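You operate a simulated robot arm through the tools that you are given. There is no shell and no other tool. Be economical: measure what you need, move in short steps, check, and stop when the job is done.

You run a simulated two-armed robot. Do the job below in one go: nothing can be reset, and whatever is moved stays where it is left.

TASK
Flip up the yellow bar, slide board Q230 under the grey clamp and sponge off its dust.
Fine: the board lies on the rack table; hold the clamp open while the board slides in; put the sponge back. What is to be rubbed or washed off counts as gone when no trace of it is left.
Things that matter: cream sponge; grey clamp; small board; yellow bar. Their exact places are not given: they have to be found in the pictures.

It is judged by the outcome, as a careful person would: the job done as asked, and still so three seconds after it is handed in. It fails if anything else is knocked over, pushed out of place, dropped, spilled or broken.

THE ROBOT
Two 7-joint arms with three-finger grippers on one trunk, on a base that drives. Base frame: it is fixed to the floor where the robot stands at the start and does not move with it; the origin is under the middle of the robot, x ahead of it, y to its left, z up; the surface under the hand at the start is at about z = 0.8. Units: m, degrees, N and s.
The left shoulder is at the start at [0.03, 0.124, 1.058], the right one opposite. With the tool pointing down near the work surface each hand reaches from about 0.1 to 0.78 m from the robot's upright axis, wherever it stands, measured 20 degrees to its own side. Places, roughly: grey clamp [0.5, -0.3, 0.8]; yellow bar [0.6, -0.1, 0.8]. Payload 2.2 kg a hand.
The TCP of each hand is the grasp point between the finger pads, 0.028 m short of the fingertips. In the tool frame z runs along the fingers and y along their closing line. The gripper opens to 0.102 m. The gripper's body begins 0.071 m behind the TCP.
Orientation is told as [roll, pitch, yaw] about the base's x, y, z axes, in that order, counted from this pose: with the fingers straight down and closing along the base's y, the tool's x points along the base's -x, its y along +y and its z along -z.

THE INTERFACE
- The arms move only by the tool move_arm. It takes "left_rows", "right_rows" or both (then of equal length, played together; a hand with none holds still); each is a list of rows, each a list of 7 numbers: the turn, a rotation vector about the tool's x, y, z in degrees, then the shift along the tool's x, y, z in m, then the gripper command, from -1 (shut) to 1 (fully open), values between in proportion. In form: [[ax, ay, az, x, y, z, fingers], ...]. A call has 1 to 20 rows; each row is the pose to reach, as a shift and turn from the pose commanded when the call began, along the tool's axes at that moment. Each row takes 0.2 s and may step no farther than 0.05 m and 8.6 degrees from the row before; otherwise, or with a gripper value out of range, the whole call is refused. Where a pose cannot be reached the arm comes as near as it can. A force on the tool above 90 N (or 10 N above the force at the start of the call, whichever is more), or a blocked arm, ends the call early, and 0.2 s more pass. Each finger halts on what it meets, pressing with about 35 N; the grip force reading is that of the motor and also rises with nothing between the fingers. The clock runs only during rows and for 0.2 s after the last one: add rows that repeat a pose to give the fingers time. The reply holds the time, the measured pose of the TCP, the force on the tool along the base axes, the opening and the grip force, in the units named above and with some noise, with the torque about the TCP (base axes, N m) and any sound that the robot's microphone picked up.
- Cameras (640 x 400 px; columns grow to the right, rows downward): "scene" is now at [0.0368, -0.0162, 1.7616]; the picture's right is [-0.23, -0.97, 0.00], its down [-0.83, 0.20, -0.52] and it looks along [0.50, -0.12, -0.86] (base axes); focal length 271 px, centre (320, 200). "left" rides on the left gripper at [0.072, 0.038, -0.086] in its tool frame; the picture's right is [-0.47, 0.89, 0.00], its down [-0.60, -0.32, -0.73] and it looks along [-0.65, -0.34, 0.68] (tool axes); focal length 256 px, centre (320, 200). "right" rides on the right gripper at [0.069, 0.044, -0.086] in its tool frame; the picture's right is [-0.53, 0.85, 0.00], its down [-0.58, -0.36, -0.73] and it looks along [-0.62, -0.39, 0.68] (tool axes); focal length 256 px, centre (320, 200).
- grab_frame(camera): a new picture of that camera. No time passes.
- raise_lower(by): slides the trunk up (or, below 0, down) by that many m; the arms and the scene camera ride with it, the base frame stays. It gives what a move gives, with no picture.
- drive_base(legs): drives the robot by 1 to 6 legs, each [ahead, left, turn to the left] in m, m and degrees, along the robot's own axes; the way and the turn of a leg run together, so that a leg with both is an arc; at most 1.5 m and 180 degrees a leg. The arms and the cameras ride along, it lands a little off, and it stops where it bumps. It gives what a move gives.
- aim_head(pan, tilt): turns the head with the scene camera to pan (to the left, within 143 degrees either way) and tilt (down, from -29 to 69), counted from straight ahead of the robot. It gives what a move gives.
- locate(camera, pixels): for up to 12 pixels [column, row] of the newest picture of that camera ("zoom" is the newest enlarged one), the place [x, y, z] in the base frame of the surface seen there, good to about 0.003 m. No time passes.
- close_up(camera, box): a new picture of the part [left, top, right, bottom] of that camera's present view, enlarged. No time passes.
- job_done(): hands the job in; it is judged then, once.

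Work in short steps. Measure before you move; look again where a grasp or a placing could have gone wrong, and mend it. You have 80 turns and 70 pictures in all, those below and enlarged ones among them. Open the grippers and draw the arms clear of the work before you hand the job in, unless the task says otherwise; then end with one line.

The tools are called after "Emit:" as name(argument=value, ...) on one line, values as JSON. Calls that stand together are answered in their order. move_arm: Moves the arms, as the interface text tells. Its arguments: {"type":"object","properties":{"left_rows":{"type":"array","items":{"type":"array","items":{"type":"number"}}},"right_rows":{"type":"array","items":{"type":"array","items":{"type":"number"}}}},"required":[]} The other tools are called the same way: raise_lower (by) slides the trunk up or down; drive_base (legs) drives the base; aim_head (pan, tilt) turns the head that bears the scene camera; grab_frame (camera) takes a picture; locate (camera, pixels) gives the place of the surface under pixels of a picture; close_up (camera, box) takes an enlarged picture of a part of a camera's view; job_done () hands the job in.

At the start:

```text
t: 0.0
left_tool_pos: [0.6071, 0.1532, 1.144]
left_tcp_rot: [0.0, 0.0, 0.0]
left_ft_force: [0.8, 0.0, -0.3]
left_wrist_torque: [0.03, -0.01, -0.01]
left_gripper_width: 0.1016
left_grip_force: 0.0
right_tool_pos: [0.3793, -0.1738, 1.1513]
right_tcp_rot: [-0.1, 0.0, 0.1]
right_ft_force: [-0.4, -0.4, -1.0]
right_wrist_torque: [-0.02, -0.01, 0.01]
right_gripper_width: 0.1022
right_grip_force: 0.1
trunk travel left (down, up): [-0.3, 0.24]
robot x, y, heading: [0.0031, 0.0035, -0.1]
head pan, tilt: [-13.6, 58.8]
```

scene: 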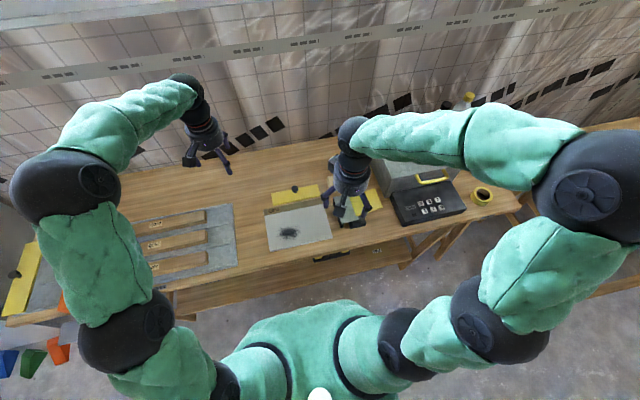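
right: 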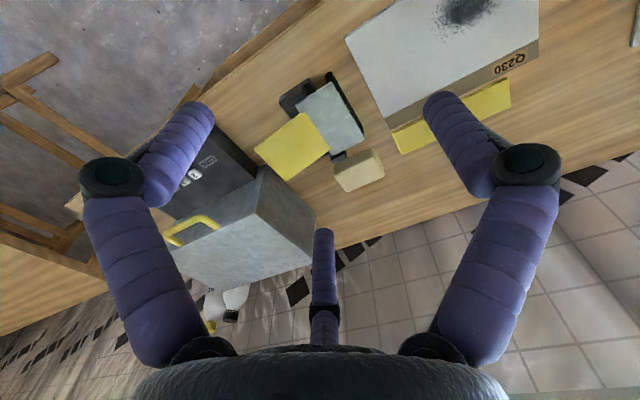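
left: 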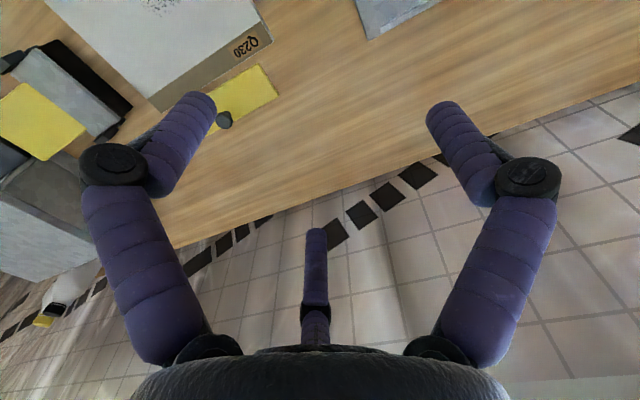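

The board Q230 with a dust spot lies at about (298,230) in the scene view, but the right arm hides the clamp region. I take enlarged pictures first.

Emit:
close_up(camera="scene", box=[240, 150, 500, 280])

Emit:
close_up(camera="right", box=[220, 0, 560, 212])

```text
2.46 times, centred on (370, 215) of scene
```

zoom: 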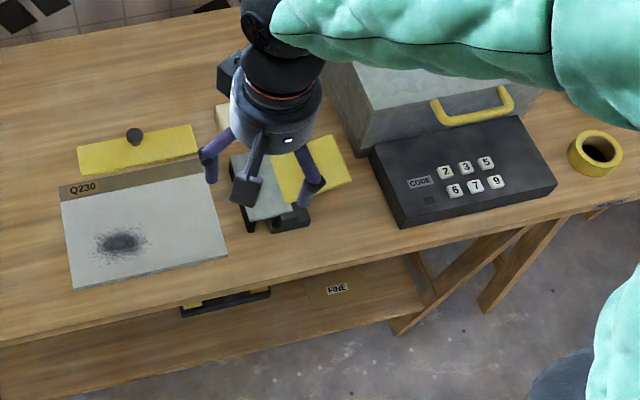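

```text
1.88 times, centred on (390, 106) of right
```

zoom: 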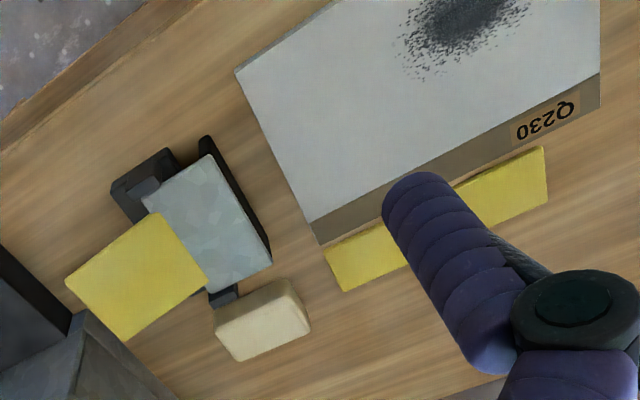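

I move the right hand aside (toward -y and back) to see the work from the scene camera.

Emit:
move_arm(right_rows=[[0, 0, 0, 0.03, -0.04, 0, 1], [0, 0, 0, 0.06, -0.08, 0, 1], [0, 0, 0, 0.09, -0.12, 0, 1], [0, 0, 0, 0.1, -0.16, 0, 1], [0, 0, 0, 0.1, -0.2, 0, 1], [0, 0, 0, 0.1, -0.24, 0, 1]])

Emit:
close_up(camera="scene", box=[240, 150, 440, 275])

```text
t: 1.4
left_tool_pos: [0.6052, 0.1535, 1.145]
left_tcp_rot: [0.0, 0.0, 0.0]
left_ft_force: [0.6, -0.1, 0.1]
left_wrist_torque: [0.0, 0.0, -0.01]
left_gripper_width: 0.1019
left_grip_force: 0.0
right_tool_pos: [0.2819, -0.4142, 1.1515]
right_tcp_rot: [0.0, 0.0, 0.0]
right_ft_force: [0.6, -0.2, 0.0]
right_wrist_torque: [0.04, 0.02, -0.03]
right_gripper_width: 0.102
right_grip_force: 0.0
trunk travel left (down, up): [-0.3, 0.24]
robot x, y, heading: [-0.0003, 0.0002, -0.1]
head pan, tilt: [-13.6, 58.8]
```

```text
3.20 times, centred on (340, 212) of scene
```

zoom: 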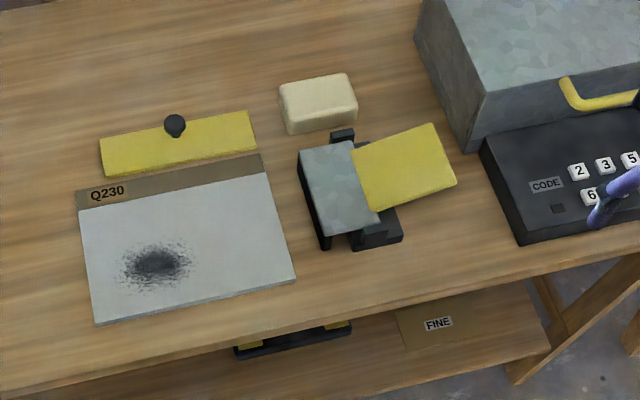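

The view is clear: bar with knob at zoom (175,135), board, clamp with yellow paddle, cream sponge at (318,100). I measure key points.

Emit:
locate(camera="zoom", pixels=[[76, 192], [260, 154], [294, 278], [97, 322], [103, 172], [255, 150], [100, 140], [248, 112], [175, 122], [155, 262], [180, 155], [85, 220]])

Emit:
locate(camera="zoom", pixels=[[302, 152], [350, 143], [378, 210], [330, 232], [354, 155], [432, 126], [455, 182], [380, 208], [400, 238], [342, 132], [325, 248], [318, 90]])

Emit:
locate(camera="zoom", pixels=[[282, 90], [348, 76], [355, 105], [289, 115], [290, 132], [290, 190], [270, 150], [385, 230], [370, 245], [342, 140], [312, 210], [430, 70]])

```text
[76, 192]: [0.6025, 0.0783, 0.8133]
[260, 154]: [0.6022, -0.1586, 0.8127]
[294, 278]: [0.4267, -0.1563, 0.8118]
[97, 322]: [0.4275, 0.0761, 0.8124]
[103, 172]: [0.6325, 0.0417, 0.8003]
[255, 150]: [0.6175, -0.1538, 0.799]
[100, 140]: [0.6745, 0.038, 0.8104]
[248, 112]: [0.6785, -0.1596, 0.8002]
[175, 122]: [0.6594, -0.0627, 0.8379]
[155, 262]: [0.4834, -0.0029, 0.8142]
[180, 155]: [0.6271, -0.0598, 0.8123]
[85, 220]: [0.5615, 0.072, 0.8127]
```

```text
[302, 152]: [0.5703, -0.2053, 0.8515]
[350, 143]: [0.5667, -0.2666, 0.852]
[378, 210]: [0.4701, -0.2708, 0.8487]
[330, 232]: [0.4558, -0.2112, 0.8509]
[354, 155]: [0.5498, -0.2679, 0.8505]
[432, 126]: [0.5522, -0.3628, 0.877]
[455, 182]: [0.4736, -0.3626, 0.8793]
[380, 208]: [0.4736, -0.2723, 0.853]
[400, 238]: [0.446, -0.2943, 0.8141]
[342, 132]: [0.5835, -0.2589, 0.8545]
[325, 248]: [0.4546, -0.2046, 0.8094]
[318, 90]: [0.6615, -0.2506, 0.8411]
```

```text
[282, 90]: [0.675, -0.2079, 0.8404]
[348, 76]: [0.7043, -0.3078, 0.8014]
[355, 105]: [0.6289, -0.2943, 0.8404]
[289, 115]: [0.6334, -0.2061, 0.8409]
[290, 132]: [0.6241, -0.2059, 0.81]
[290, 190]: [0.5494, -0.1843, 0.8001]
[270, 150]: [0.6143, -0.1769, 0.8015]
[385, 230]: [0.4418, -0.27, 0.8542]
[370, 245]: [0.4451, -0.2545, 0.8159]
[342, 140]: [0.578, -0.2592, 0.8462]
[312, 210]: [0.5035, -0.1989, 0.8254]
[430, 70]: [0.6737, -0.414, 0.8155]
```

Measured. Now I bring the left hand camera nearer the bar to see how it's hinged and the clamp's shape.

Emit:
move_arm(left_rows=[[0, 0, 0, 0.025, -0.02, 0.035, 1], [0, 0, 0, 0.05, -0.04, 0.07, 1], [0, 0, 0, 0.07, -0.05, 0.11, 1], [0, 0, 0, 0.09, -0.06, 0.15, 1], [0, 0, 0, 0.1, -0.08, 0.19, 1]])

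Emit:
grab_frame(camera="left")

```text
t: 2.6
left_tool_pos: [0.5085, 0.0718, 0.9549]
left_tcp_rot: [0.0, -0.1, 0.0]
left_ft_force: [-0.6, 0.0, 1.1]
left_wrist_torque: [0.0, 0.02, -0.02]
left_gripper_width: 0.1022
left_grip_force: 0.0
right_tool_pos: [0.2829, -0.4132, 1.1522]
right_tcp_rot: [0.1, 0.0, 0.0]
right_ft_force: [0.0, 1.2, -0.9]
right_wrist_torque: [-0.01, 0.03, 0.0]
right_gripper_width: 0.1021
right_grip_force: 0.1
trunk travel left (down, up): [-0.3, 0.24]
robot x, y, heading: [-0.0031, 0.0017, -0.0]
head pan, tilt: [-13.6, 58.8]
```

```text
63 pictures are left
```

left: 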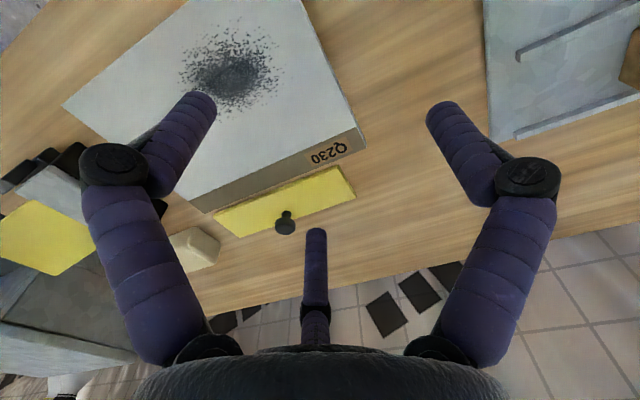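

The bar with its knob is at (285,205). Enlarging.

Emit:
close_up(camera="left", box=[200, 140, 380, 252])

Emit:
locate(camera="left", pixels=[[215, 212], [335, 166], [354, 192], [242, 237], [285, 230], [287, 212], [280, 195], [220, 228], [345, 180], [270, 205], [360, 152], [205, 211]])

```text
3.56 times, centred on (290, 196) of left
```

zoom: 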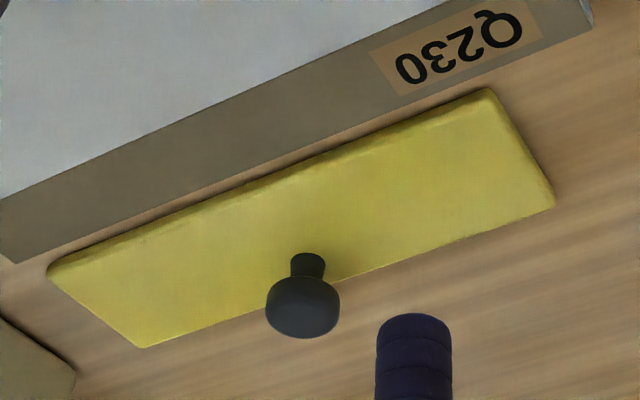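

```text
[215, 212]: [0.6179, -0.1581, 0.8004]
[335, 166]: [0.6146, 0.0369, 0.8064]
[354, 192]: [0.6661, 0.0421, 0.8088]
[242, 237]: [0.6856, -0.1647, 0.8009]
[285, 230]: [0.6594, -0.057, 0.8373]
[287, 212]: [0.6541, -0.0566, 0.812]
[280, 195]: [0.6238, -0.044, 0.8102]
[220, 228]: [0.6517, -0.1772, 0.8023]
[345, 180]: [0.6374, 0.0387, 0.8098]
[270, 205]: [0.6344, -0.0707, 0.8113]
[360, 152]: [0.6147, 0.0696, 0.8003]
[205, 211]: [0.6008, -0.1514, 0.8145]
```

The knob sits at about (0.655,-0.057), near the bar's back edge, so the hinge should run along the front edge (x≈0.616). I go over the knob with the left hand, half-close, and descend.

Emit:
move_arm(left_rows=[[0, 0, 0, -0.03, -0.026, 0.0, 0.6], [0, 0, 0, -0.06, -0.052, 0.0, 0.2], [0, 0, 0, -0.09, -0.078, 0.01, 0.0], [0, 0, 0, -0.12, -0.104, 0.02, -0.2], [0, 0, 0, -0.1465, -0.129, 0.03, -0.2], [0, 0, 0, -0.1465, -0.129, 0.055, -0.2], [0, 0, 0, -0.1465, -0.129, 0.08, -0.2], [0, 0, 0, -0.1465, -0.129, 0.095, -0.2]])

Emit:
close_up(camera="left", box=[160, 80, 480, 280])

```text
t: 4.4
left_tool_pos: [0.6546, -0.0541, 0.8589]
left_tcp_rot: [0.0, -0.1, 0.0]
left_ft_force: [1.3, -0.7, 0.3]
left_wrist_torque: [-0.01, -0.06, -0.02]
left_gripper_width: 0.0417
left_grip_force: 0.7
right_tool_pos: [0.2824, -0.4133, 1.1523]
right_tcp_rot: [0.0, 0.0, 0.0]
right_ft_force: [-1.0, 0.3, 0.1]
right_wrist_torque: [0.0, -0.02, -0.01]
right_gripper_width: 0.102
right_grip_force: 0.0
trunk travel left (down, up): [-0.3, 0.24]
robot x, y, heading: [-0.0006, -0.0018, -0.1]
head pan, tilt: [-13.6, 58.8]
```

```text
2.00 times, centred on (320, 180) of left
```

zoom: 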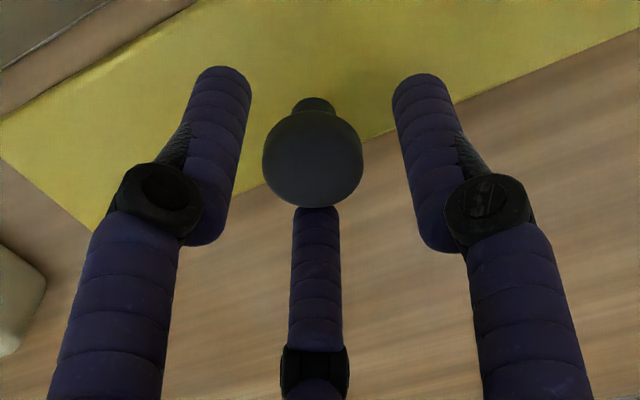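

The knob is centred between the fingers. I lower 16 mm and close.

Emit:
move_arm(left_rows=[[0, 0, 0, 0, -0.002, 0.008, -0.2], [0, 0, 0, 0, -0.003, 0.015, -0.2], [0, 0, 0, 0, -0.003, 0.015, -0.6], [0, 0, 0, 0, -0.003, 0.015, -1], [0, 0, 0, 0, -0.003, 0.015, -1]])

```text
t: 5.6
left_tool_pos: [0.6579, -0.06, 0.8454]
left_tcp_rot: [-0.2, -0.5, 0.0]
left_ft_force: [26.9, -20.0, 4.3]
left_wrist_torque: [-0.14, -0.48, -0.13]
left_gripper_width: 0.0278
left_grip_force: 45.2
right_tool_pos: [0.2832, -0.4145, 1.1505]
right_tcp_rot: [0.1, 0.1, 0.0]
right_ft_force: [0.1, 0.1, -0.2]
right_wrist_torque: [0.02, -0.02, -0.02]
right_gripper_width: 0.102
right_grip_force: 0.0
trunk travel left (down, up): [-0.3, 0.24]
robot x, y, heading: [0.0012, -0.0028, 0.1]
head pan, tilt: [-13.6, 58.8]
```

Knob gripped (0.028 m). I start the arc about the presumed front hinge, to about 30 degrees, watching force.

Emit:
move_arm(left_rows=[[0, -4, 0, 0.0048, 0, -0.0052, -1], [0, -8, 0, 0.0102, 0, -0.0097, -1], [0, -12, 0, 0.0162, 0, -0.0134, -1], [0, -16, 0, 0.0228, 0, -0.0164, -1]])

Emit:
grab_frame(camera="left")

Emit:
close_up(camera="scene", box=[240, 150, 440, 275])

```text
t: 6.6
left_tool_pos: [0.6347, -0.06, 0.8634]
left_tcp_rot: [-0.2, -16.5, 0.1]
left_ft_force: [21.1, -19.9, 7.8]
left_wrist_torque: [0.06, -1.1, 0.09]
left_gripper_width: 0.0272
left_grip_force: 45.4
right_tool_pos: [0.2816, -0.4143, 1.1519]
right_tcp_rot: [0.1, 0.1, 0.0]
right_ft_force: [-0.2, 0.5, 0.6]
right_wrist_torque: [-0.01, -0.01, -0.03]
right_gripper_width: 0.1018
right_grip_force: 0.1
trunk travel left (down, up): [-0.3, 0.24]
robot x, y, heading: [-0.0025, -0.0013, -0.2]
head pan, tilt: [-13.6, 58.8]
```

```text
60 pictures are left
```

left: 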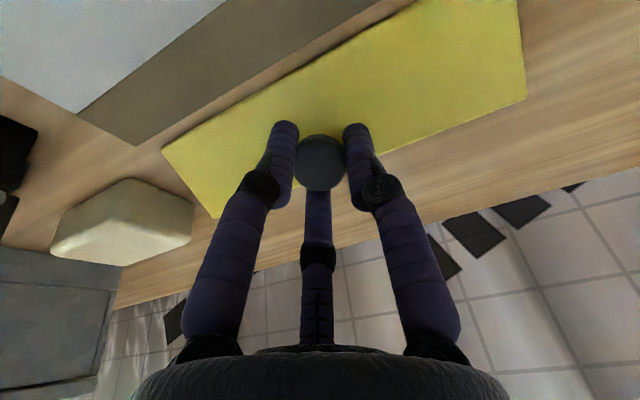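

```text
3.20 times, centred on (340, 212) of scene
```

zoom: 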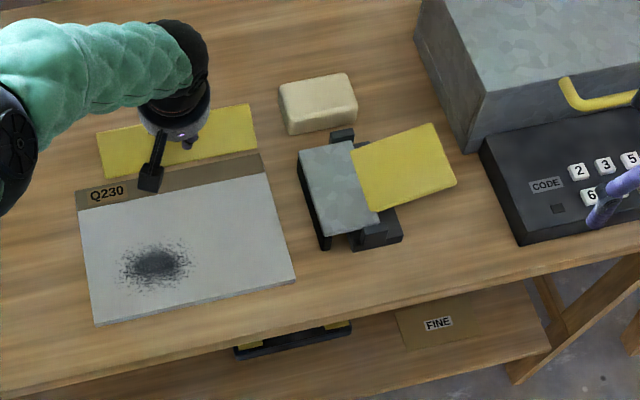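

The bar seems lifted; checking its corner heights in the left view.

Emit:
locate(camera="left", pixels=[[520, 92], [212, 210], [165, 152], [500, 8], [240, 180], [420, 10]])

```text
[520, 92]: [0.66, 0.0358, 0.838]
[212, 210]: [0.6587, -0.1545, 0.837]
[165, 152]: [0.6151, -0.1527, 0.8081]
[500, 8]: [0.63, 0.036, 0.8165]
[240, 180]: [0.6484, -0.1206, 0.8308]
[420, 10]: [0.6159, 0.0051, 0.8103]
```

Front hinge confirmed (bar at ~33°). Continue the arc to about 88°.

Emit:
move_arm(left_rows=[[0, -4, 0, 0.006, 0, -0.0038, -1], [0, -8, 0, 0.0126, 0, -0.0069, -1], [0, -12, 0, 0.0194, 0, -0.0091, -1], [0, -16, 0, 0.0267, 0, -0.0104, -1], [0, -20, 0, 0.0339, 0, -0.0107, -1], [0, -24, 0, 0.0412, 0, -0.0102, -1], [0, -28, 0, 0.0483, 0, -0.0086, -1]])

Emit:
grab_frame(camera="left")

Emit:
close_up(camera="scene", box=[240, 150, 440, 275])

```text
t: 8.2
left_tool_pos: [0.5833, -0.0598, 0.8591]
left_tcp_rot: [0.0, -44.5, 0.1]
left_ft_force: [10.3, -19.8, 15.7]
left_wrist_torque: [-0.29, -1.6, -0.28]
left_gripper_width: 0.0262
left_grip_force: 45.2
right_tool_pos: [0.2801, -0.4144, 1.1522]
right_tcp_rot: [0.2, 0.0, 0.1]
right_ft_force: [-0.3, 0.5, 0.0]
right_wrist_torque: [0.0, -0.03, -0.01]
right_gripper_width: 0.1022
right_grip_force: 0.0
trunk travel left (down, up): [-0.3, 0.24]
robot x, y, heading: [-0.0013, 0.0021, 0.2]
head pan, tilt: [-13.6, 58.8]
```

```text
58 pictures are left
```

left: 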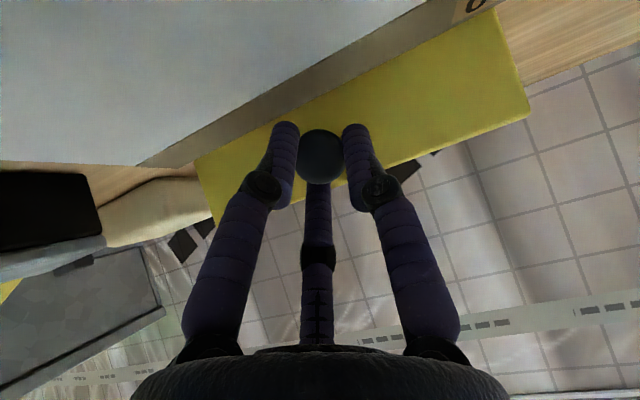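

```text
3.20 times, centred on (340, 212) of scene
```

zoom: 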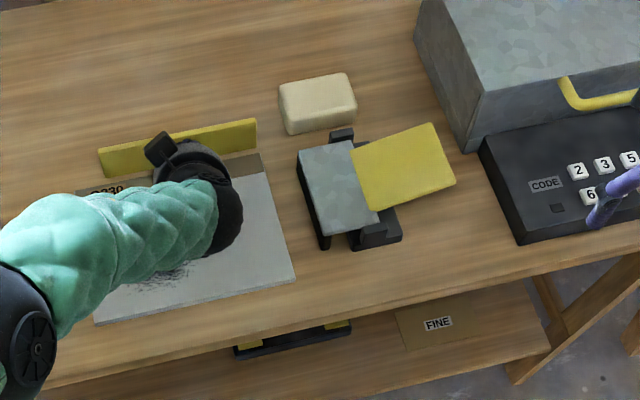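

The bar is near vertical; measuring its tilt.

Emit:
locate(camera="left", pixels=[[520, 112], [212, 210], [200, 165], [490, 20], [490, 80], [240, 170]])

```text
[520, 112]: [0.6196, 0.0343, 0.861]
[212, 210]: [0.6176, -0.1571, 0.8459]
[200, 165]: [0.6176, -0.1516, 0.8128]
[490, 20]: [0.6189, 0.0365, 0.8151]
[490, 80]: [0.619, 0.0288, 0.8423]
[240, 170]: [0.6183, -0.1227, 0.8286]
```

Bar is at about 90°. I nudge slightly more to feel for a stop.

Emit:
move_arm(left_rows=[[0, -3, 0, 0.0064, 0, -0.0021, -1], [0, -3, 0, 0.0064, 0, -0.0021, -1]])

Emit:
grab_frame(camera="left")

Emit:
locate(camera="left", pixels=[[515, 105], [212, 205], [490, 30], [490, 80], [240, 170]])

```text
t: 8.8
left_tool_pos: [0.5805, -0.0578, 0.8581]
left_tcp_rot: [-0.2, -47.6, 0.3]
left_ft_force: [19.9, -14.4, 21.3]
left_wrist_torque: [-0.12, -0.24, -0.26]
left_gripper_width: 0.0255
left_grip_force: 45.3
right_tool_pos: [0.2815, -0.414, 1.1518]
right_tcp_rot: [0.0, 0.0, 0.1]
right_ft_force: [-0.1, -0.1, 0.2]
right_wrist_torque: [-0.01, 0.01, 0.01]
right_gripper_width: 0.1019
right_grip_force: 0.1
trunk travel left (down, up): [-0.3, 0.24]
robot x, y, heading: [0.0009, -0.0043, 0.1]
head pan, tilt: [-13.6, 58.8]
```

```text
56 pictures are left
```

left: 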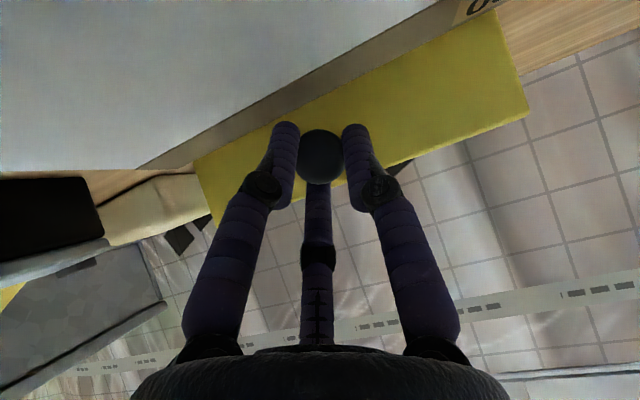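

```text
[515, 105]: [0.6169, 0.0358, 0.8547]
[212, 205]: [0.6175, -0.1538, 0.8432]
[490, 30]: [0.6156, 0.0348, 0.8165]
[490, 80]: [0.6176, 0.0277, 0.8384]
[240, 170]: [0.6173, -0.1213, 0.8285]
```

A stop is felt at ~90°. I open the fingers and look whether the bar stays.

Emit:
move_arm(left_rows=[[0, 0, 0, 0, 0, 0, -0.5], [0, 0, 0, 0, 0, 0, 0.0], [0, 0, 0, 0, 0, 0, 0.2], [0, 0, 0, 0, 0, -0.02, 0.2], [0, 0, 0, 0, 0, -0.05, 0.2], [0, 0, 0, 0, 0, -0.09, 0.2]])

Emit:
grab_frame(camera="left")

```text
t: 10.2
left_tool_pos: [0.5074, -0.0588, 0.9155]
left_tcp_rot: [0.0, -47.0, 0.0]
left_ft_force: [-0.5, 0.2, -1.5]
left_wrist_torque: [-0.03, -0.05, 0.01]
left_gripper_width: 0.0617
left_grip_force: 0.2
right_tool_pos: [0.2805, -0.4134, 1.1533]
right_tcp_rot: [0.0, 0.0, 0.0]
right_ft_force: [-0.2, 0.1, -0.4]
right_wrist_torque: [0.03, 0.01, 0.01]
right_gripper_width: 0.1018
right_grip_force: 0.1
trunk travel left (down, up): [-0.3, 0.24]
robot x, y, heading: [0.0007, -0.0005, -0.1]
head pan, tilt: [-13.6, 58.8]
```

```text
55 pictures are left
```

left: 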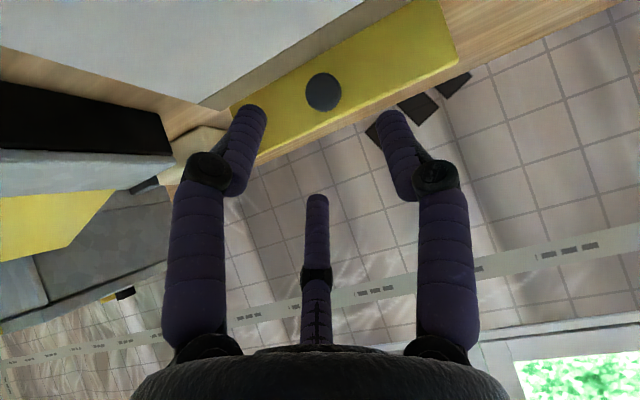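

The bar stays up. Now a closer look at the clamp's entry side in the left view.

Emit:
close_up(camera="left", box=[0, 40, 240, 190])

```text
2.67 times, centred on (120, 115) of left
```

zoom: 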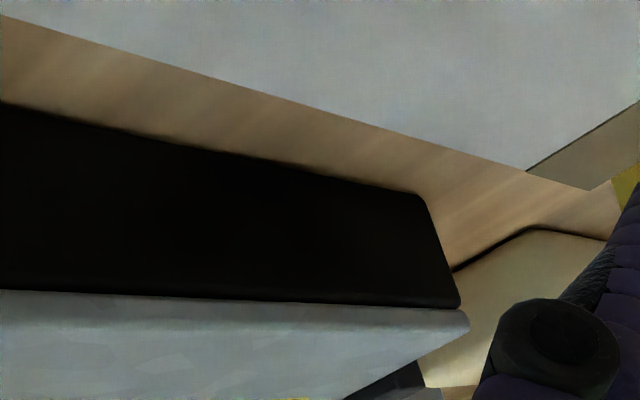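

The jaw has a black lip down to the table, so pressing the yellow paddle should lift it. I move the closed right hand over the paddle's end.

Emit:
move_arm(right_rows=[[0, 0, 0, -0.03, 0.009, 0.025, 0.5], [0, 0, 0, -0.06, 0.018, 0.05, 0.0], [0, 0, 0, -0.09, 0.027, 0.075, -0.5], [0, 0, 0, -0.12, 0.036, 0.1, -1], [0, 0, 0, -0.15, 0.045, 0.125, -1], [0, 0, 0, -0.18, 0.054, 0.15, -1], [0, 0, 0, -0.21, 0.063, 0.18, -1], [0, 0, 0, -0.232, 0.068, 0.21, -1], [0, 0, 0, -0.232, 0.068, 0.232, -1]])

Emit:
close_up(camera="right", box=[120, 40, 520, 290])

Emit:
close_up(camera="scene", box=[240, 150, 440, 275])

```text
t: 12.2
left_tool_pos: [0.5102, -0.059, 0.9143]
left_tcp_rot: [0.1, -47.0, 0.1]
left_ft_force: [0.6, -0.3, 0.3]
left_wrist_torque: [0.0, -0.01, 0.0]
left_gripper_width: 0.0615
left_grip_force: 0.1
right_tool_pos: [0.5106, -0.3462, 0.9201]
right_tcp_rot: [0.0, 0.0, 0.0]
right_ft_force: [-0.5, -0.2, -0.2]
right_wrist_torque: [0.01, 0.0, 0.0]
right_gripper_width: 0.0023
right_grip_force: 31.1
trunk travel left (down, up): [-0.3, 0.24]
robot x, y, heading: [0.0033, 0.0012, -0.1]
head pan, tilt: [-13.6, 58.8]
```

```text
1.60 times, centred on (320, 165) of right
```

zoom: 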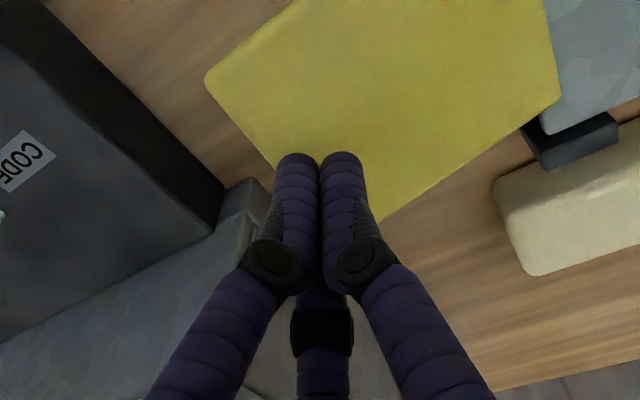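

```text
3.20 times, centred on (340, 212) of scene
```

zoom: 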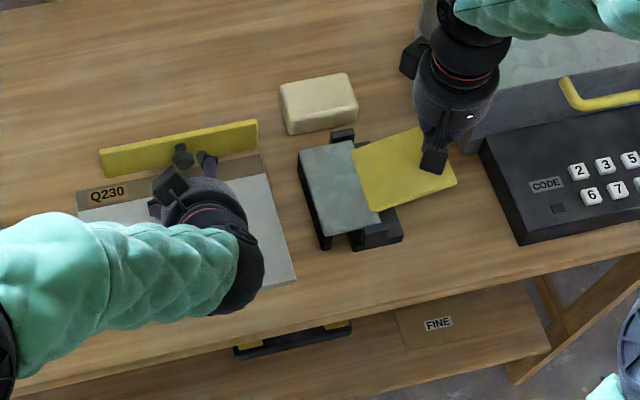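

Right fingertips are over the paddle near its end. I press down in small steps.

Emit:
move_arm(right_rows=[[0, 0, 0, 0, 0, 0.01, -1], [0, 0, 0, 0, 0, 0.018, -1], [0, 0, 0, 0, 0, 0.025, -1], [0, 0, 0, 0, 0, 0.032, -1], [0, 0, 0, 0, 0, 0.038, -1]])

Emit:
close_up(camera="scene", box=[280, 150, 440, 250])

```text
t: 13.4
left_tool_pos: [0.5095, -0.0586, 0.915]
left_tcp_rot: [0.0, -47.0, 0.0]
left_ft_force: [0.2, -0.4, -0.7]
left_wrist_torque: [0.01, -0.04, 0.03]
left_gripper_width: 0.0612
left_grip_force: 0.1
right_tool_pos: [0.5118, -0.347, 0.8827]
right_tcp_rot: [0.0, -0.1, 0.0]
right_ft_force: [1.2, -1.3, 8.6]
right_wrist_torque: [-0.15, -0.03, 0.06]
right_gripper_width: 0.0024
right_grip_force: 32.1
trunk travel left (down, up): [-0.3, 0.24]
robot x, y, heading: [-0.001, -0.0001, 0.0]
head pan, tilt: [-13.6, 58.8]
```

```text
4.00 times, centred on (360, 200) of scene
```

zoom: 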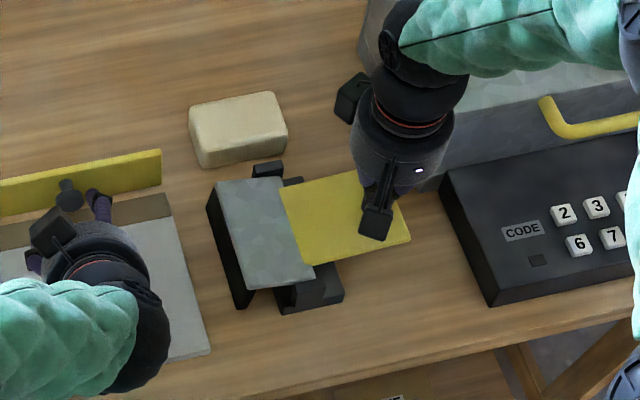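

The jaw is tilting open at only ~9 N. Press further.

Emit:
move_arm(right_rows=[[0, 0, 0, 0, 0, 0.006, -1], [0, 0, 0, 0, 0, 0.012, -1], [0, 0, 0, 0, 0, 0.018, -1], [0, 0, 0, 0, 0, 0.024, -1]])

Emit:
close_up(camera="scene", box=[280, 150, 440, 250])

Emit:
locate(camera="zoom", pixels=[[215, 190], [240, 280], [210, 210], [240, 305], [268, 168], [330, 292], [225, 250], [320, 185], [340, 250], [300, 300]])

```text
t: 14.4
left_tool_pos: [0.5034, -0.0561, 0.9192]
left_tcp_rot: [-0.3, -47.3, 0.3]
left_ft_force: [0.5, 0.0, 0.2]
left_wrist_torque: [0.0, -0.01, -0.02]
left_gripper_width: 0.0613
left_grip_force: 0.0
right_tool_pos: [0.5105, -0.3447, 0.8694]
right_tcp_rot: [-0.4, -0.9, -0.1]
right_ft_force: [-20.1, 3.4, 86.8]
right_wrist_torque: [1.33, 0.5, 0.94]
right_gripper_width: 0.0016
right_grip_force: 31.9
trunk travel left (down, up): [-0.3, 0.24]
robot x, y, heading: [-0.0016, -0.0008, 0.2]
head pan, tilt: [-13.6, 58.8]
```

```text
4.00 times, centred on (360, 200) of scene
```

zoom: 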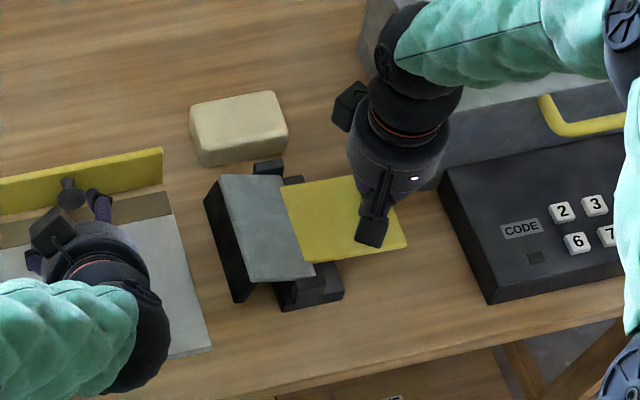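

```text
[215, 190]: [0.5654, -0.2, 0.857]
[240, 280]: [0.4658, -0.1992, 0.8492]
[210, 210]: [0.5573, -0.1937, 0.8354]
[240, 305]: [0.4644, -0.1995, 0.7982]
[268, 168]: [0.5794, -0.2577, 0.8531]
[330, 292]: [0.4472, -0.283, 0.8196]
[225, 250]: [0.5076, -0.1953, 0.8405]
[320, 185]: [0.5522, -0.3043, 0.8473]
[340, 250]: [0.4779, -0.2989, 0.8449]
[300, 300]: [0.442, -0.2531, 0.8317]
```

The stop is reached at TCP z≈0.869 (87 N). I ease the right hand by ~8 mm of command, while the left hand lifts, untilts and moves left beyond the board's left edge.

Emit:
move_arm(left_rows=[[0, 7.9, 0, -0.0085, 0.028, -0.0056, 0.6], [0, 15.7, 0, -0.017, 0.057, -0.0112, 1], [0, 23.5, 0, -0.0253, 0.085, -0.0168, 1], [0, 31.4, 0, -0.0338, 0.113, -0.0224, 1], [0, 39.2, 0, -0.0422, 0.142, -0.028, 1], [0, 47, 0, -0.0507, 0.17, -0.0336, 1]], right_rows=[[0, 0, 0, 0, 0, -0.002, -1], [0, 0, 0, 0, 0, -0.004, -1], [0, 0, 0, 0, 0, -0.006, -1], [0, 0, 0, 0, 0, -0.007, -1], [0, 0, 0, 0, 0, -0.007, -1], [0, 0, 0, 0, 0, -0.007, -1]])

Emit:
move_arm(left_rows=[[0, 0, 8.5, 0, 0.003, 0, 1], [0, 0, 17, 0, 0.006, 0, 1], [0, 0, 25.5, 0, 0.009, 0, 1], [0, 0, 34, 0, 0.01, 0, 1], [0, 0, 42.5, 0, 0.01, 0, 1], [0, 0, 51, 0, 0.01, 0, 1], [0, 0, 59.5, 0, 0.01, 0, 1], [0, 0, 68, 0, 0.01, 0, 1], [0, 0, 76.5, 0, 0.01, 0, 1], [0, 0, 85, 0, 0.01, 0, 1], [0, 0, 90, 0, 0.01, 0, 1]])

Emit:
grab_frame(camera="left")

```text
t: 15.8
left_tool_pos: [0.5185, 0.1122, 0.9751]
left_tcp_rot: [-0.2, 0.0, -0.1]
left_ft_force: [0.2, 0.9, -0.2]
left_wrist_torque: [0.03, 0.0, 0.0]
left_gripper_width: 0.1021
left_grip_force: 0.1
right_tool_pos: [0.5105, -0.346, 0.8709]
right_tcp_rot: [-0.2, -0.5, -0.2]
right_ft_force: [-7.5, 1.1, 56.7]
right_wrist_torque: [0.8, 0.24, -0.14]
right_gripper_width: 0.002
right_grip_force: 31.6
trunk travel left (down, up): [-0.3, 0.24]
robot x, y, heading: [-0.0011, -0.0014, -0.0]
head pan, tilt: [-13.6, 58.8]
```

```text
t: 18.2
left_tool_pos: [0.5169, 0.124, 0.974]
left_tcp_rot: [0.2, -0.1, -90.1]
left_ft_force: [-0.2, -0.4, 0.4]
left_wrist_torque: [0.0, 0.05, 0.01]
left_gripper_width: 0.1024
left_grip_force: 0.1
right_tool_pos: [0.5119, -0.345, 0.8697]
right_tcp_rot: [-0.1, -0.6, 0.0]
right_ft_force: [-6.7, -1.9, 55.7]
right_wrist_torque: [0.8, 0.16, 0.14]
right_gripper_width: 0.0021
right_grip_force: 31.2
trunk travel left (down, up): [-0.3, 0.24]
robot x, y, heading: [-0.0013, -0.0028, -0.3]
head pan, tilt: [-13.6, 58.8]
```

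```text
49 pictures are left
```

left: 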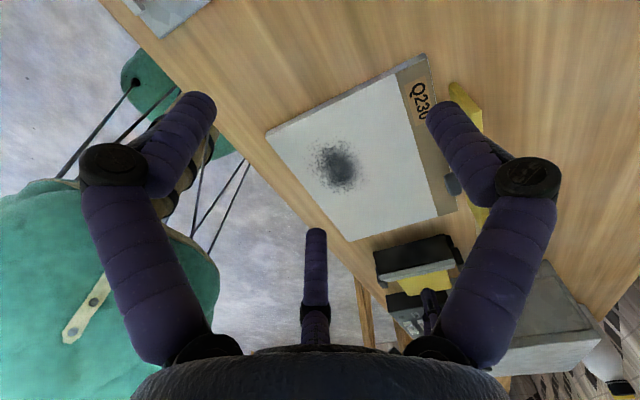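

The left camera sees the clamp entry at (420,260). Zoom to check the gap.

Emit:
close_up(camera="left", box=[340, 180, 500, 280])

Emit:
locate(camera="zoom", pixels=[[145, 320], [470, 245], [150, 410], [480, 330], [300, 240], [300, 290], [300, 375], [460, 200]])

```text
4.00 times, centred on (420, 230) of left
```

zoom: 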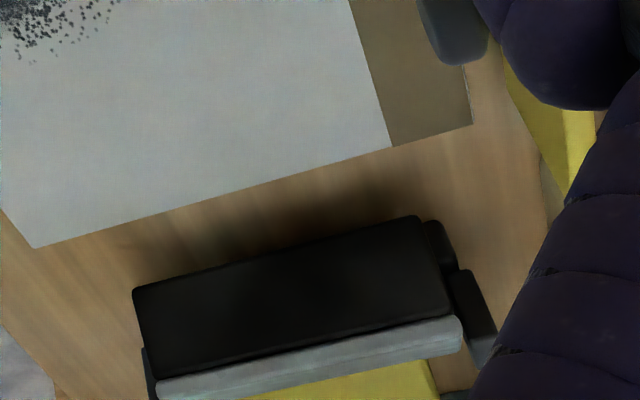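

```text
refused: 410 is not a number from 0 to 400
```

Lip seems lifted with a shadow beneath; measure its lower edge.

Emit:
locate(camera="zoom", pixels=[[140, 296], [300, 260], [410, 225], [300, 330], [300, 240], [445, 300], [160, 385], [460, 325]])

```text
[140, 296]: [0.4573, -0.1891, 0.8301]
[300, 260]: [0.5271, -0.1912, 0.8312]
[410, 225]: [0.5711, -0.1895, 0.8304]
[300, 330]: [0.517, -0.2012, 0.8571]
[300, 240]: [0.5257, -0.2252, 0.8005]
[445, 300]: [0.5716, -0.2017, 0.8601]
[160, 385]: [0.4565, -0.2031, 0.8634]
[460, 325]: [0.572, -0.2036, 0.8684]
```

Gap under lip ≈27 mm, plenty for the 12 mm board. Lower the left hand (open, fingers spanning x) behind the board's left edge.

Emit:
move_arm(left_rows=[[0, 0, 0, 0, 0, 0.04, 1], [0, 0, 0, 0, 0, 0.08, 1], [0, 0, 0, 0, 0, 0.11, 1], [0, 0, 0, 0, 0, 0.13, 1], [0, 0, 0, 0, 0, 0.142, 1]])

Emit:
grab_frame(camera="scene")

```text
t: 19.4
left_tool_pos: [0.5163, 0.1234, 0.832]
left_tcp_rot: [0.2, -0.2, -90.0]
left_ft_force: [1.1, -0.3, -1.0]
left_wrist_torque: [0.04, 0.01, -0.03]
left_gripper_width: 0.1017
left_grip_force: 0.1
right_tool_pos: [0.5113, -0.3454, 0.8694]
right_tcp_rot: [-0.1, -0.4, -0.1]
right_ft_force: [-5.8, -1.5, 54.9]
right_wrist_torque: [0.78, 0.17, 0.09]
right_gripper_width: 0.0023
right_grip_force: 31.5
trunk travel left (down, up): [-0.3, 0.24]
robot x, y, heading: [-0.0015, 0.0023, 0.1]
head pan, tilt: [-13.6, 58.8]
```

```text
47 pictures are left
```

scene: 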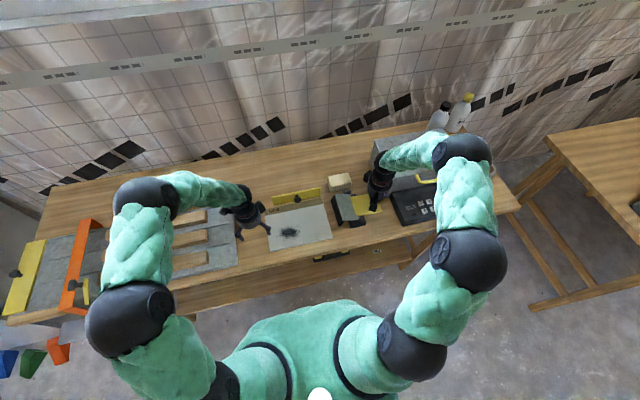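

Pushing the board in -y, first ~50 mm of board travel.

Emit:
move_arm(left_rows=[[0, 0, 0, -0.02, 0, 0, 1], [0, 0, 0, -0.036, 0, 0, 1], [0, 0, 0, -0.045, 0, 0, 1], [0, 0, 0, -0.055, 0, 0, 1], [0, 0, 0, -0.065, 0, 0, 1], [0, 0, 0, -0.075, 0, 0, 1], [0, 0, 0, -0.085, 0, 0, 1]])

Emit:
close_up(camera="scene", box=[240, 150, 440, 275])

```text
t: 21.0
left_tool_pos: [0.5185, 0.038, 0.8338]
left_tcp_rot: [0.1, -0.1, -90.1]
left_ft_force: [-0.8, 0.5, 0.1]
left_wrist_torque: [-0.03, 0.01, 0.0]
left_gripper_width: 0.1019
left_grip_force: 0.0
right_tool_pos: [0.5125, -0.3458, 0.8707]
right_tcp_rot: [-0.2, -0.5, -0.1]
right_ft_force: [-6.1, -1.6, 55.9]
right_wrist_torque: [0.74, 0.17, 0.05]
right_gripper_width: 0.002
right_grip_force: 31.4
trunk travel left (down, up): [-0.3, 0.24]
robot x, y, heading: [0.0048, 0.0016, -0.3]
head pan, tilt: [-13.6, 58.8]
```

```text
3.20 times, centred on (340, 212) of scene
```

zoom: 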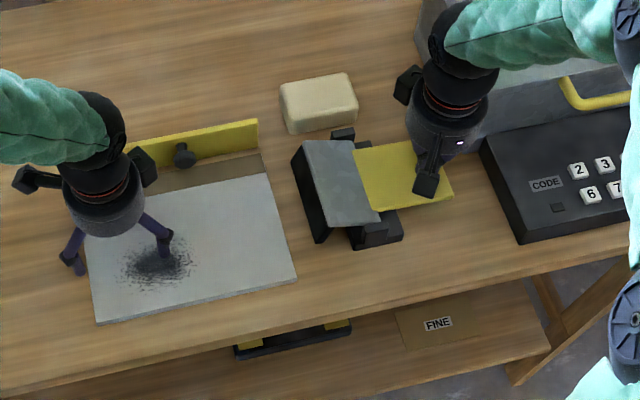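

The board did not move and force is nil; the fingertip at zoom (165,250) looks to be over the board. Check positions.

Emit:
locate(camera="zoom", pixels=[[78, 268], [163, 250], [76, 235], [150, 222], [297, 280], [98, 322], [263, 155]])

Emit:
grab_frame(camera="left")

```text
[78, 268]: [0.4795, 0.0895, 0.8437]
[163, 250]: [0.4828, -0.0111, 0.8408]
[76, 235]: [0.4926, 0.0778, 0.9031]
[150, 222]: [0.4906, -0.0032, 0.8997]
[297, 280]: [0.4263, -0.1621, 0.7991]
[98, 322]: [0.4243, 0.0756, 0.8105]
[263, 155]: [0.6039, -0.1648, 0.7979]
```

```text
45 pictures are left
```

left: 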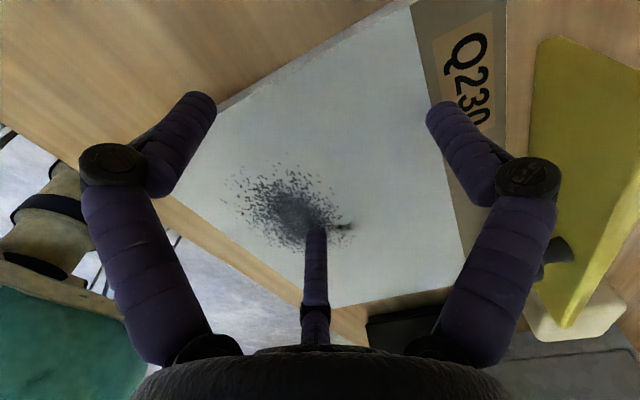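

The fingertips when open end near TCP level (a three-finger hand whose tips reach down only when closed), so they passed over the board. I raise the left hand, go back, close it, and return yaw to 0 so two fingers face -y.

Emit:
move_arm(left_rows=[[0, 0, 0, 0, 0, -0.03, 1], [0, 0, 0, 0, 0, -0.07, 1], [0, 0, 0, 0.04, 0, -0.08, 0.5], [0, 0, 0, 0.08, 0, -0.08, 0], [0, 0, 0, 0.1, 0, -0.08, -0.5], [0, 0, -8.5, 0.1, 0, -0.08, -1], [0, 0, -17, 0.1, 0, -0.08, -1], [0, 0, -25.5, 0.1, 0, -0.08, -1], [0, 0, -34, 0.1, 0, -0.08, -1], [0, 0, -42.5, 0.1, 0, -0.08, -1], [0, 0, -51, 0.1, 0, -0.08, -1], [0, 0, -59.5, 0.1, 0, -0.08, -1], [0, 0, -68, 0.1, 0, -0.08, -1], [0, 0, -76.5, 0.1, 0, -0.08, -1], [0, 0, -85, 0.1, 0, -0.08, -1], [0, 0, -90, 0.1, 0, -0.08, -1]])

Emit:
close_up(camera="scene", box=[220, 140, 440, 277])

```text
t: 24.4
left_tool_pos: [0.5171, 0.1387, 0.9132]
left_tcp_rot: [0.0, -0.2, 0.1]
left_ft_force: [-0.2, 0.5, 0.0]
left_wrist_torque: [0.0, 0.03, -0.04]
left_gripper_width: 0.0022
left_grip_force: 31.2
right_tool_pos: [0.5116, -0.3454, 0.8706]
right_tcp_rot: [-0.2, -0.5, -0.1]
right_ft_force: [-5.5, -2.5, 54.6]
right_wrist_torque: [0.77, 0.13, 0.08]
right_gripper_width: 0.0022
right_grip_force: 30.9
trunk travel left (down, up): [-0.3, 0.24]
robot x, y, heading: [0.0028, -0.0017, -0.1]
head pan, tilt: [-13.6, 58.8]
```

```text
2.91 times, centred on (330, 208) of scene
```

zoom: 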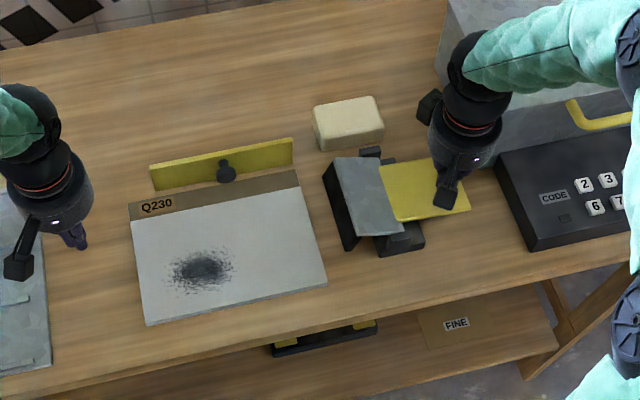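

Dust and board unchanged. Check the left fingertip position and tray edge before lowering.

Emit:
locate(camera="zoom", pixels=[[79, 244], [72, 235], [48, 330], [40, 260], [20, 270], [70, 300], [134, 230]])

```text
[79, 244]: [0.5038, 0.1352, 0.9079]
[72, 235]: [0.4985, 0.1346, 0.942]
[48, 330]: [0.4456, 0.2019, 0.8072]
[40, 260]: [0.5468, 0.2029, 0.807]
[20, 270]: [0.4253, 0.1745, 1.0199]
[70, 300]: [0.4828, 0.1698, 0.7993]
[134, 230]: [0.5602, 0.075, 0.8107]
```

Lower the closed fist to TCP z≈0.832 beside the board.

Emit:
move_arm(left_rows=[[0, 0, 0, 0, 0, 0.03, -1], [0, 0, 0, 0, 0, 0.06, -1], [0, 0, 0, 0, 0, 0.075, -1], [0, 0, 0, 0, 0, 0.082, -1]])

Emit:
close_up(camera="left", box=[120, 0, 520, 250])

```text
t: 25.4
left_tool_pos: [0.5164, 0.1378, 0.8301]
left_tcp_rot: [-0.1, -0.2, 0.0]
left_ft_force: [0.7, -0.4, 0.5]
left_wrist_torque: [-0.03, -0.01, 0.0]
left_gripper_width: 0.0021
left_grip_force: 31.2
right_tool_pos: [0.5116, -0.3447, 0.8688]
right_tcp_rot: [-0.2, -0.4, -0.1]
right_ft_force: [-5.2, -1.8, 55.0]
right_wrist_torque: [0.78, 0.17, 0.11]
right_gripper_width: 0.0019
right_grip_force: 31.3
trunk travel left (down, up): [-0.3, 0.24]
robot x, y, heading: [-0.003, 0.0031, -0.2]
head pan, tilt: [-13.6, 58.8]
```

```text
1.60 times, centred on (320, 125) of left
```

zoom: 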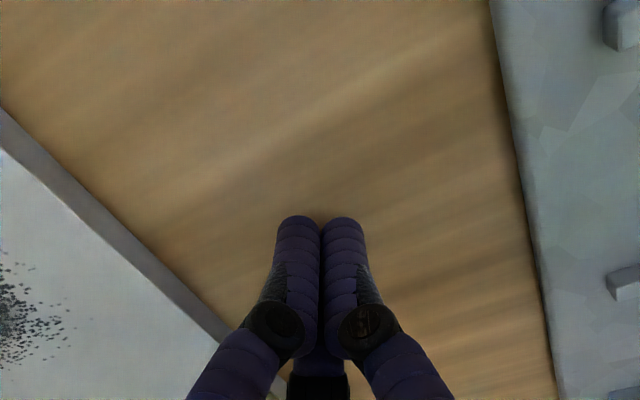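

Tips are just above the table. Now push toward -y in steps, first to just past contact.

Emit:
move_arm(left_rows=[[0, 0, 0, 0, -0.02, 0, -1], [0, 0, 0, 0, -0.035, 0, -1], [0, 0, 0, 0, -0.042, 0, -1], [0, 0, 0, 0, -0.049, 0, -1], [0, 0, 0, 0, -0.056, 0, -1], [0, 0, 0, 0, -0.063, 0, -1], [0, 0, 0, 0, -0.07, 0, -1]])

Emit:
close_up(camera="scene", box=[220, 140, 440, 277])

```text
t: 27.0
left_tool_pos: [0.5176, 0.069, 0.8327]
left_tcp_rot: [-0.1, -0.2, -0.1]
left_ft_force: [-0.2, 0.9, 0.9]
left_wrist_torque: [0.01, 0.02, 0.0]
left_gripper_width: 0.002
left_grip_force: 31.6
right_tool_pos: [0.5121, -0.3467, 0.8689]
right_tcp_rot: [-0.2, -0.5, -0.1]
right_ft_force: [-4.5, -2.4, 53.4]
right_wrist_torque: [0.71, 0.16, 0.08]
right_gripper_width: 0.0022
right_grip_force: 31.9
trunk travel left (down, up): [-0.3, 0.24]
robot x, y, heading: [-0.0008, -0.0011, -0.0]
head pan, tilt: [-13.6, 58.8]
```

```text
2.91 times, centred on (330, 208) of scene
```

zoom: 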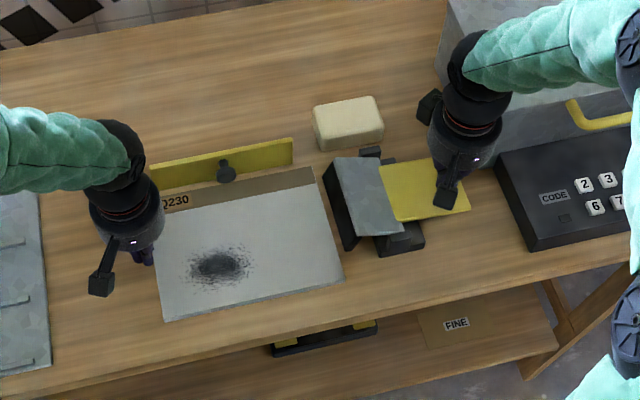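

The board slides. Check its orientation.

Emit:
locate(camera="zoom", pixels=[[312, 170], [341, 278], [166, 318], [162, 300], [200, 192], [300, 170]])

```text
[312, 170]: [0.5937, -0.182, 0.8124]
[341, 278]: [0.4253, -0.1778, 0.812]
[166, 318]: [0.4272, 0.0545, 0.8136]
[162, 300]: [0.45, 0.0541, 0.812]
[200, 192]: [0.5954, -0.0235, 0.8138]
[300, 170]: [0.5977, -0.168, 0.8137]
```

Straight; leading edge at y≈-0.182. Push 45 mm more.

Emit:
move_arm(left_rows=[[0, 0, 0, 0, -0.008, 0, -1], [0, 0, 0, 0, -0.016, 0, -1], [0, 0, 0, 0, -0.024, 0, -1], [0, 0, 0, 0, -0.032, 0, -1], [0, 0, 0, 0, -0.039, 0, -1], [0, 0, 0, 0, -0.045, 0, -1]])

Emit:
close_up(camera="scene", box=[260, 150, 420, 250])

Emit:
locate(camera="zoom", pixels=[[120, 350], [270, 312], [233, 300], [140, 300], [200, 176], [40, 200]])

```text
t: 28.4
left_tool_pos: [0.5177, 0.0237, 0.8315]
left_tcp_rot: [-0.1, -0.1, 0.1]
left_ft_force: [-0.4, 0.9, -0.1]
left_wrist_torque: [0.01, 0.02, -0.02]
left_gripper_width: 0.0021
left_grip_force: 31.9
right_tool_pos: [0.511, -0.3457, 0.8695]
right_tcp_rot: [-0.2, -0.5, -0.1]
right_ft_force: [-3.6, -1.7, 54.1]
right_wrist_torque: [0.76, 0.14, 0.04]
right_gripper_width: 0.0019
right_grip_force: 30.9
trunk travel left (down, up): [-0.3, 0.24]
robot x, y, heading: [0.0041, 0.0022, 0.0]
head pan, tilt: [-13.6, 58.8]
```

```text
4.00 times, centred on (340, 200) of scene
```

zoom: 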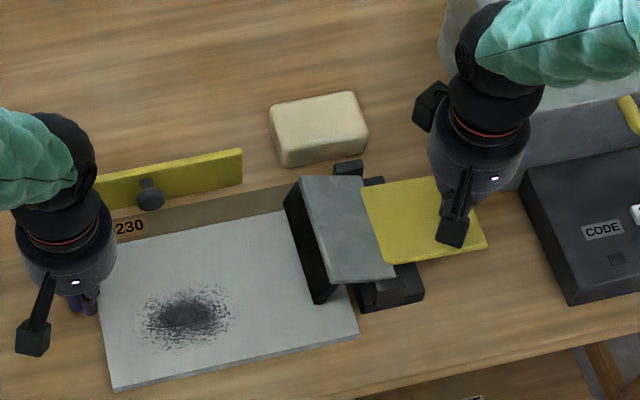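

```text
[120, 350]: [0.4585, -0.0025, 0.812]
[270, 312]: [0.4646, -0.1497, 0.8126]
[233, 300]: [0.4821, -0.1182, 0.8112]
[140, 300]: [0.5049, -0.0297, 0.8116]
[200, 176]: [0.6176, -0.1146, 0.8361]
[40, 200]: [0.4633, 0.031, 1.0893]
```

Board is under the jaw. Measure leading edge versus the clamp's base block.

Emit:
locate(camera="zoom", pixels=[[356, 332], [352, 318], [360, 308], [364, 300], [348, 300], [400, 300], [420, 298], [275, 200], [284, 195]])

```text
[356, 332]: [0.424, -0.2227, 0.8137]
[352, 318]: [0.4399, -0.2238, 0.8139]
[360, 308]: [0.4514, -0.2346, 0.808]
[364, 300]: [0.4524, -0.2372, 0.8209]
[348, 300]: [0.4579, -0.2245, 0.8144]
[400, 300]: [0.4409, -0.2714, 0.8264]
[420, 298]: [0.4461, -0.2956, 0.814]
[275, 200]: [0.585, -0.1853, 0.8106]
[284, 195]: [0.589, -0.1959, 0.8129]
```

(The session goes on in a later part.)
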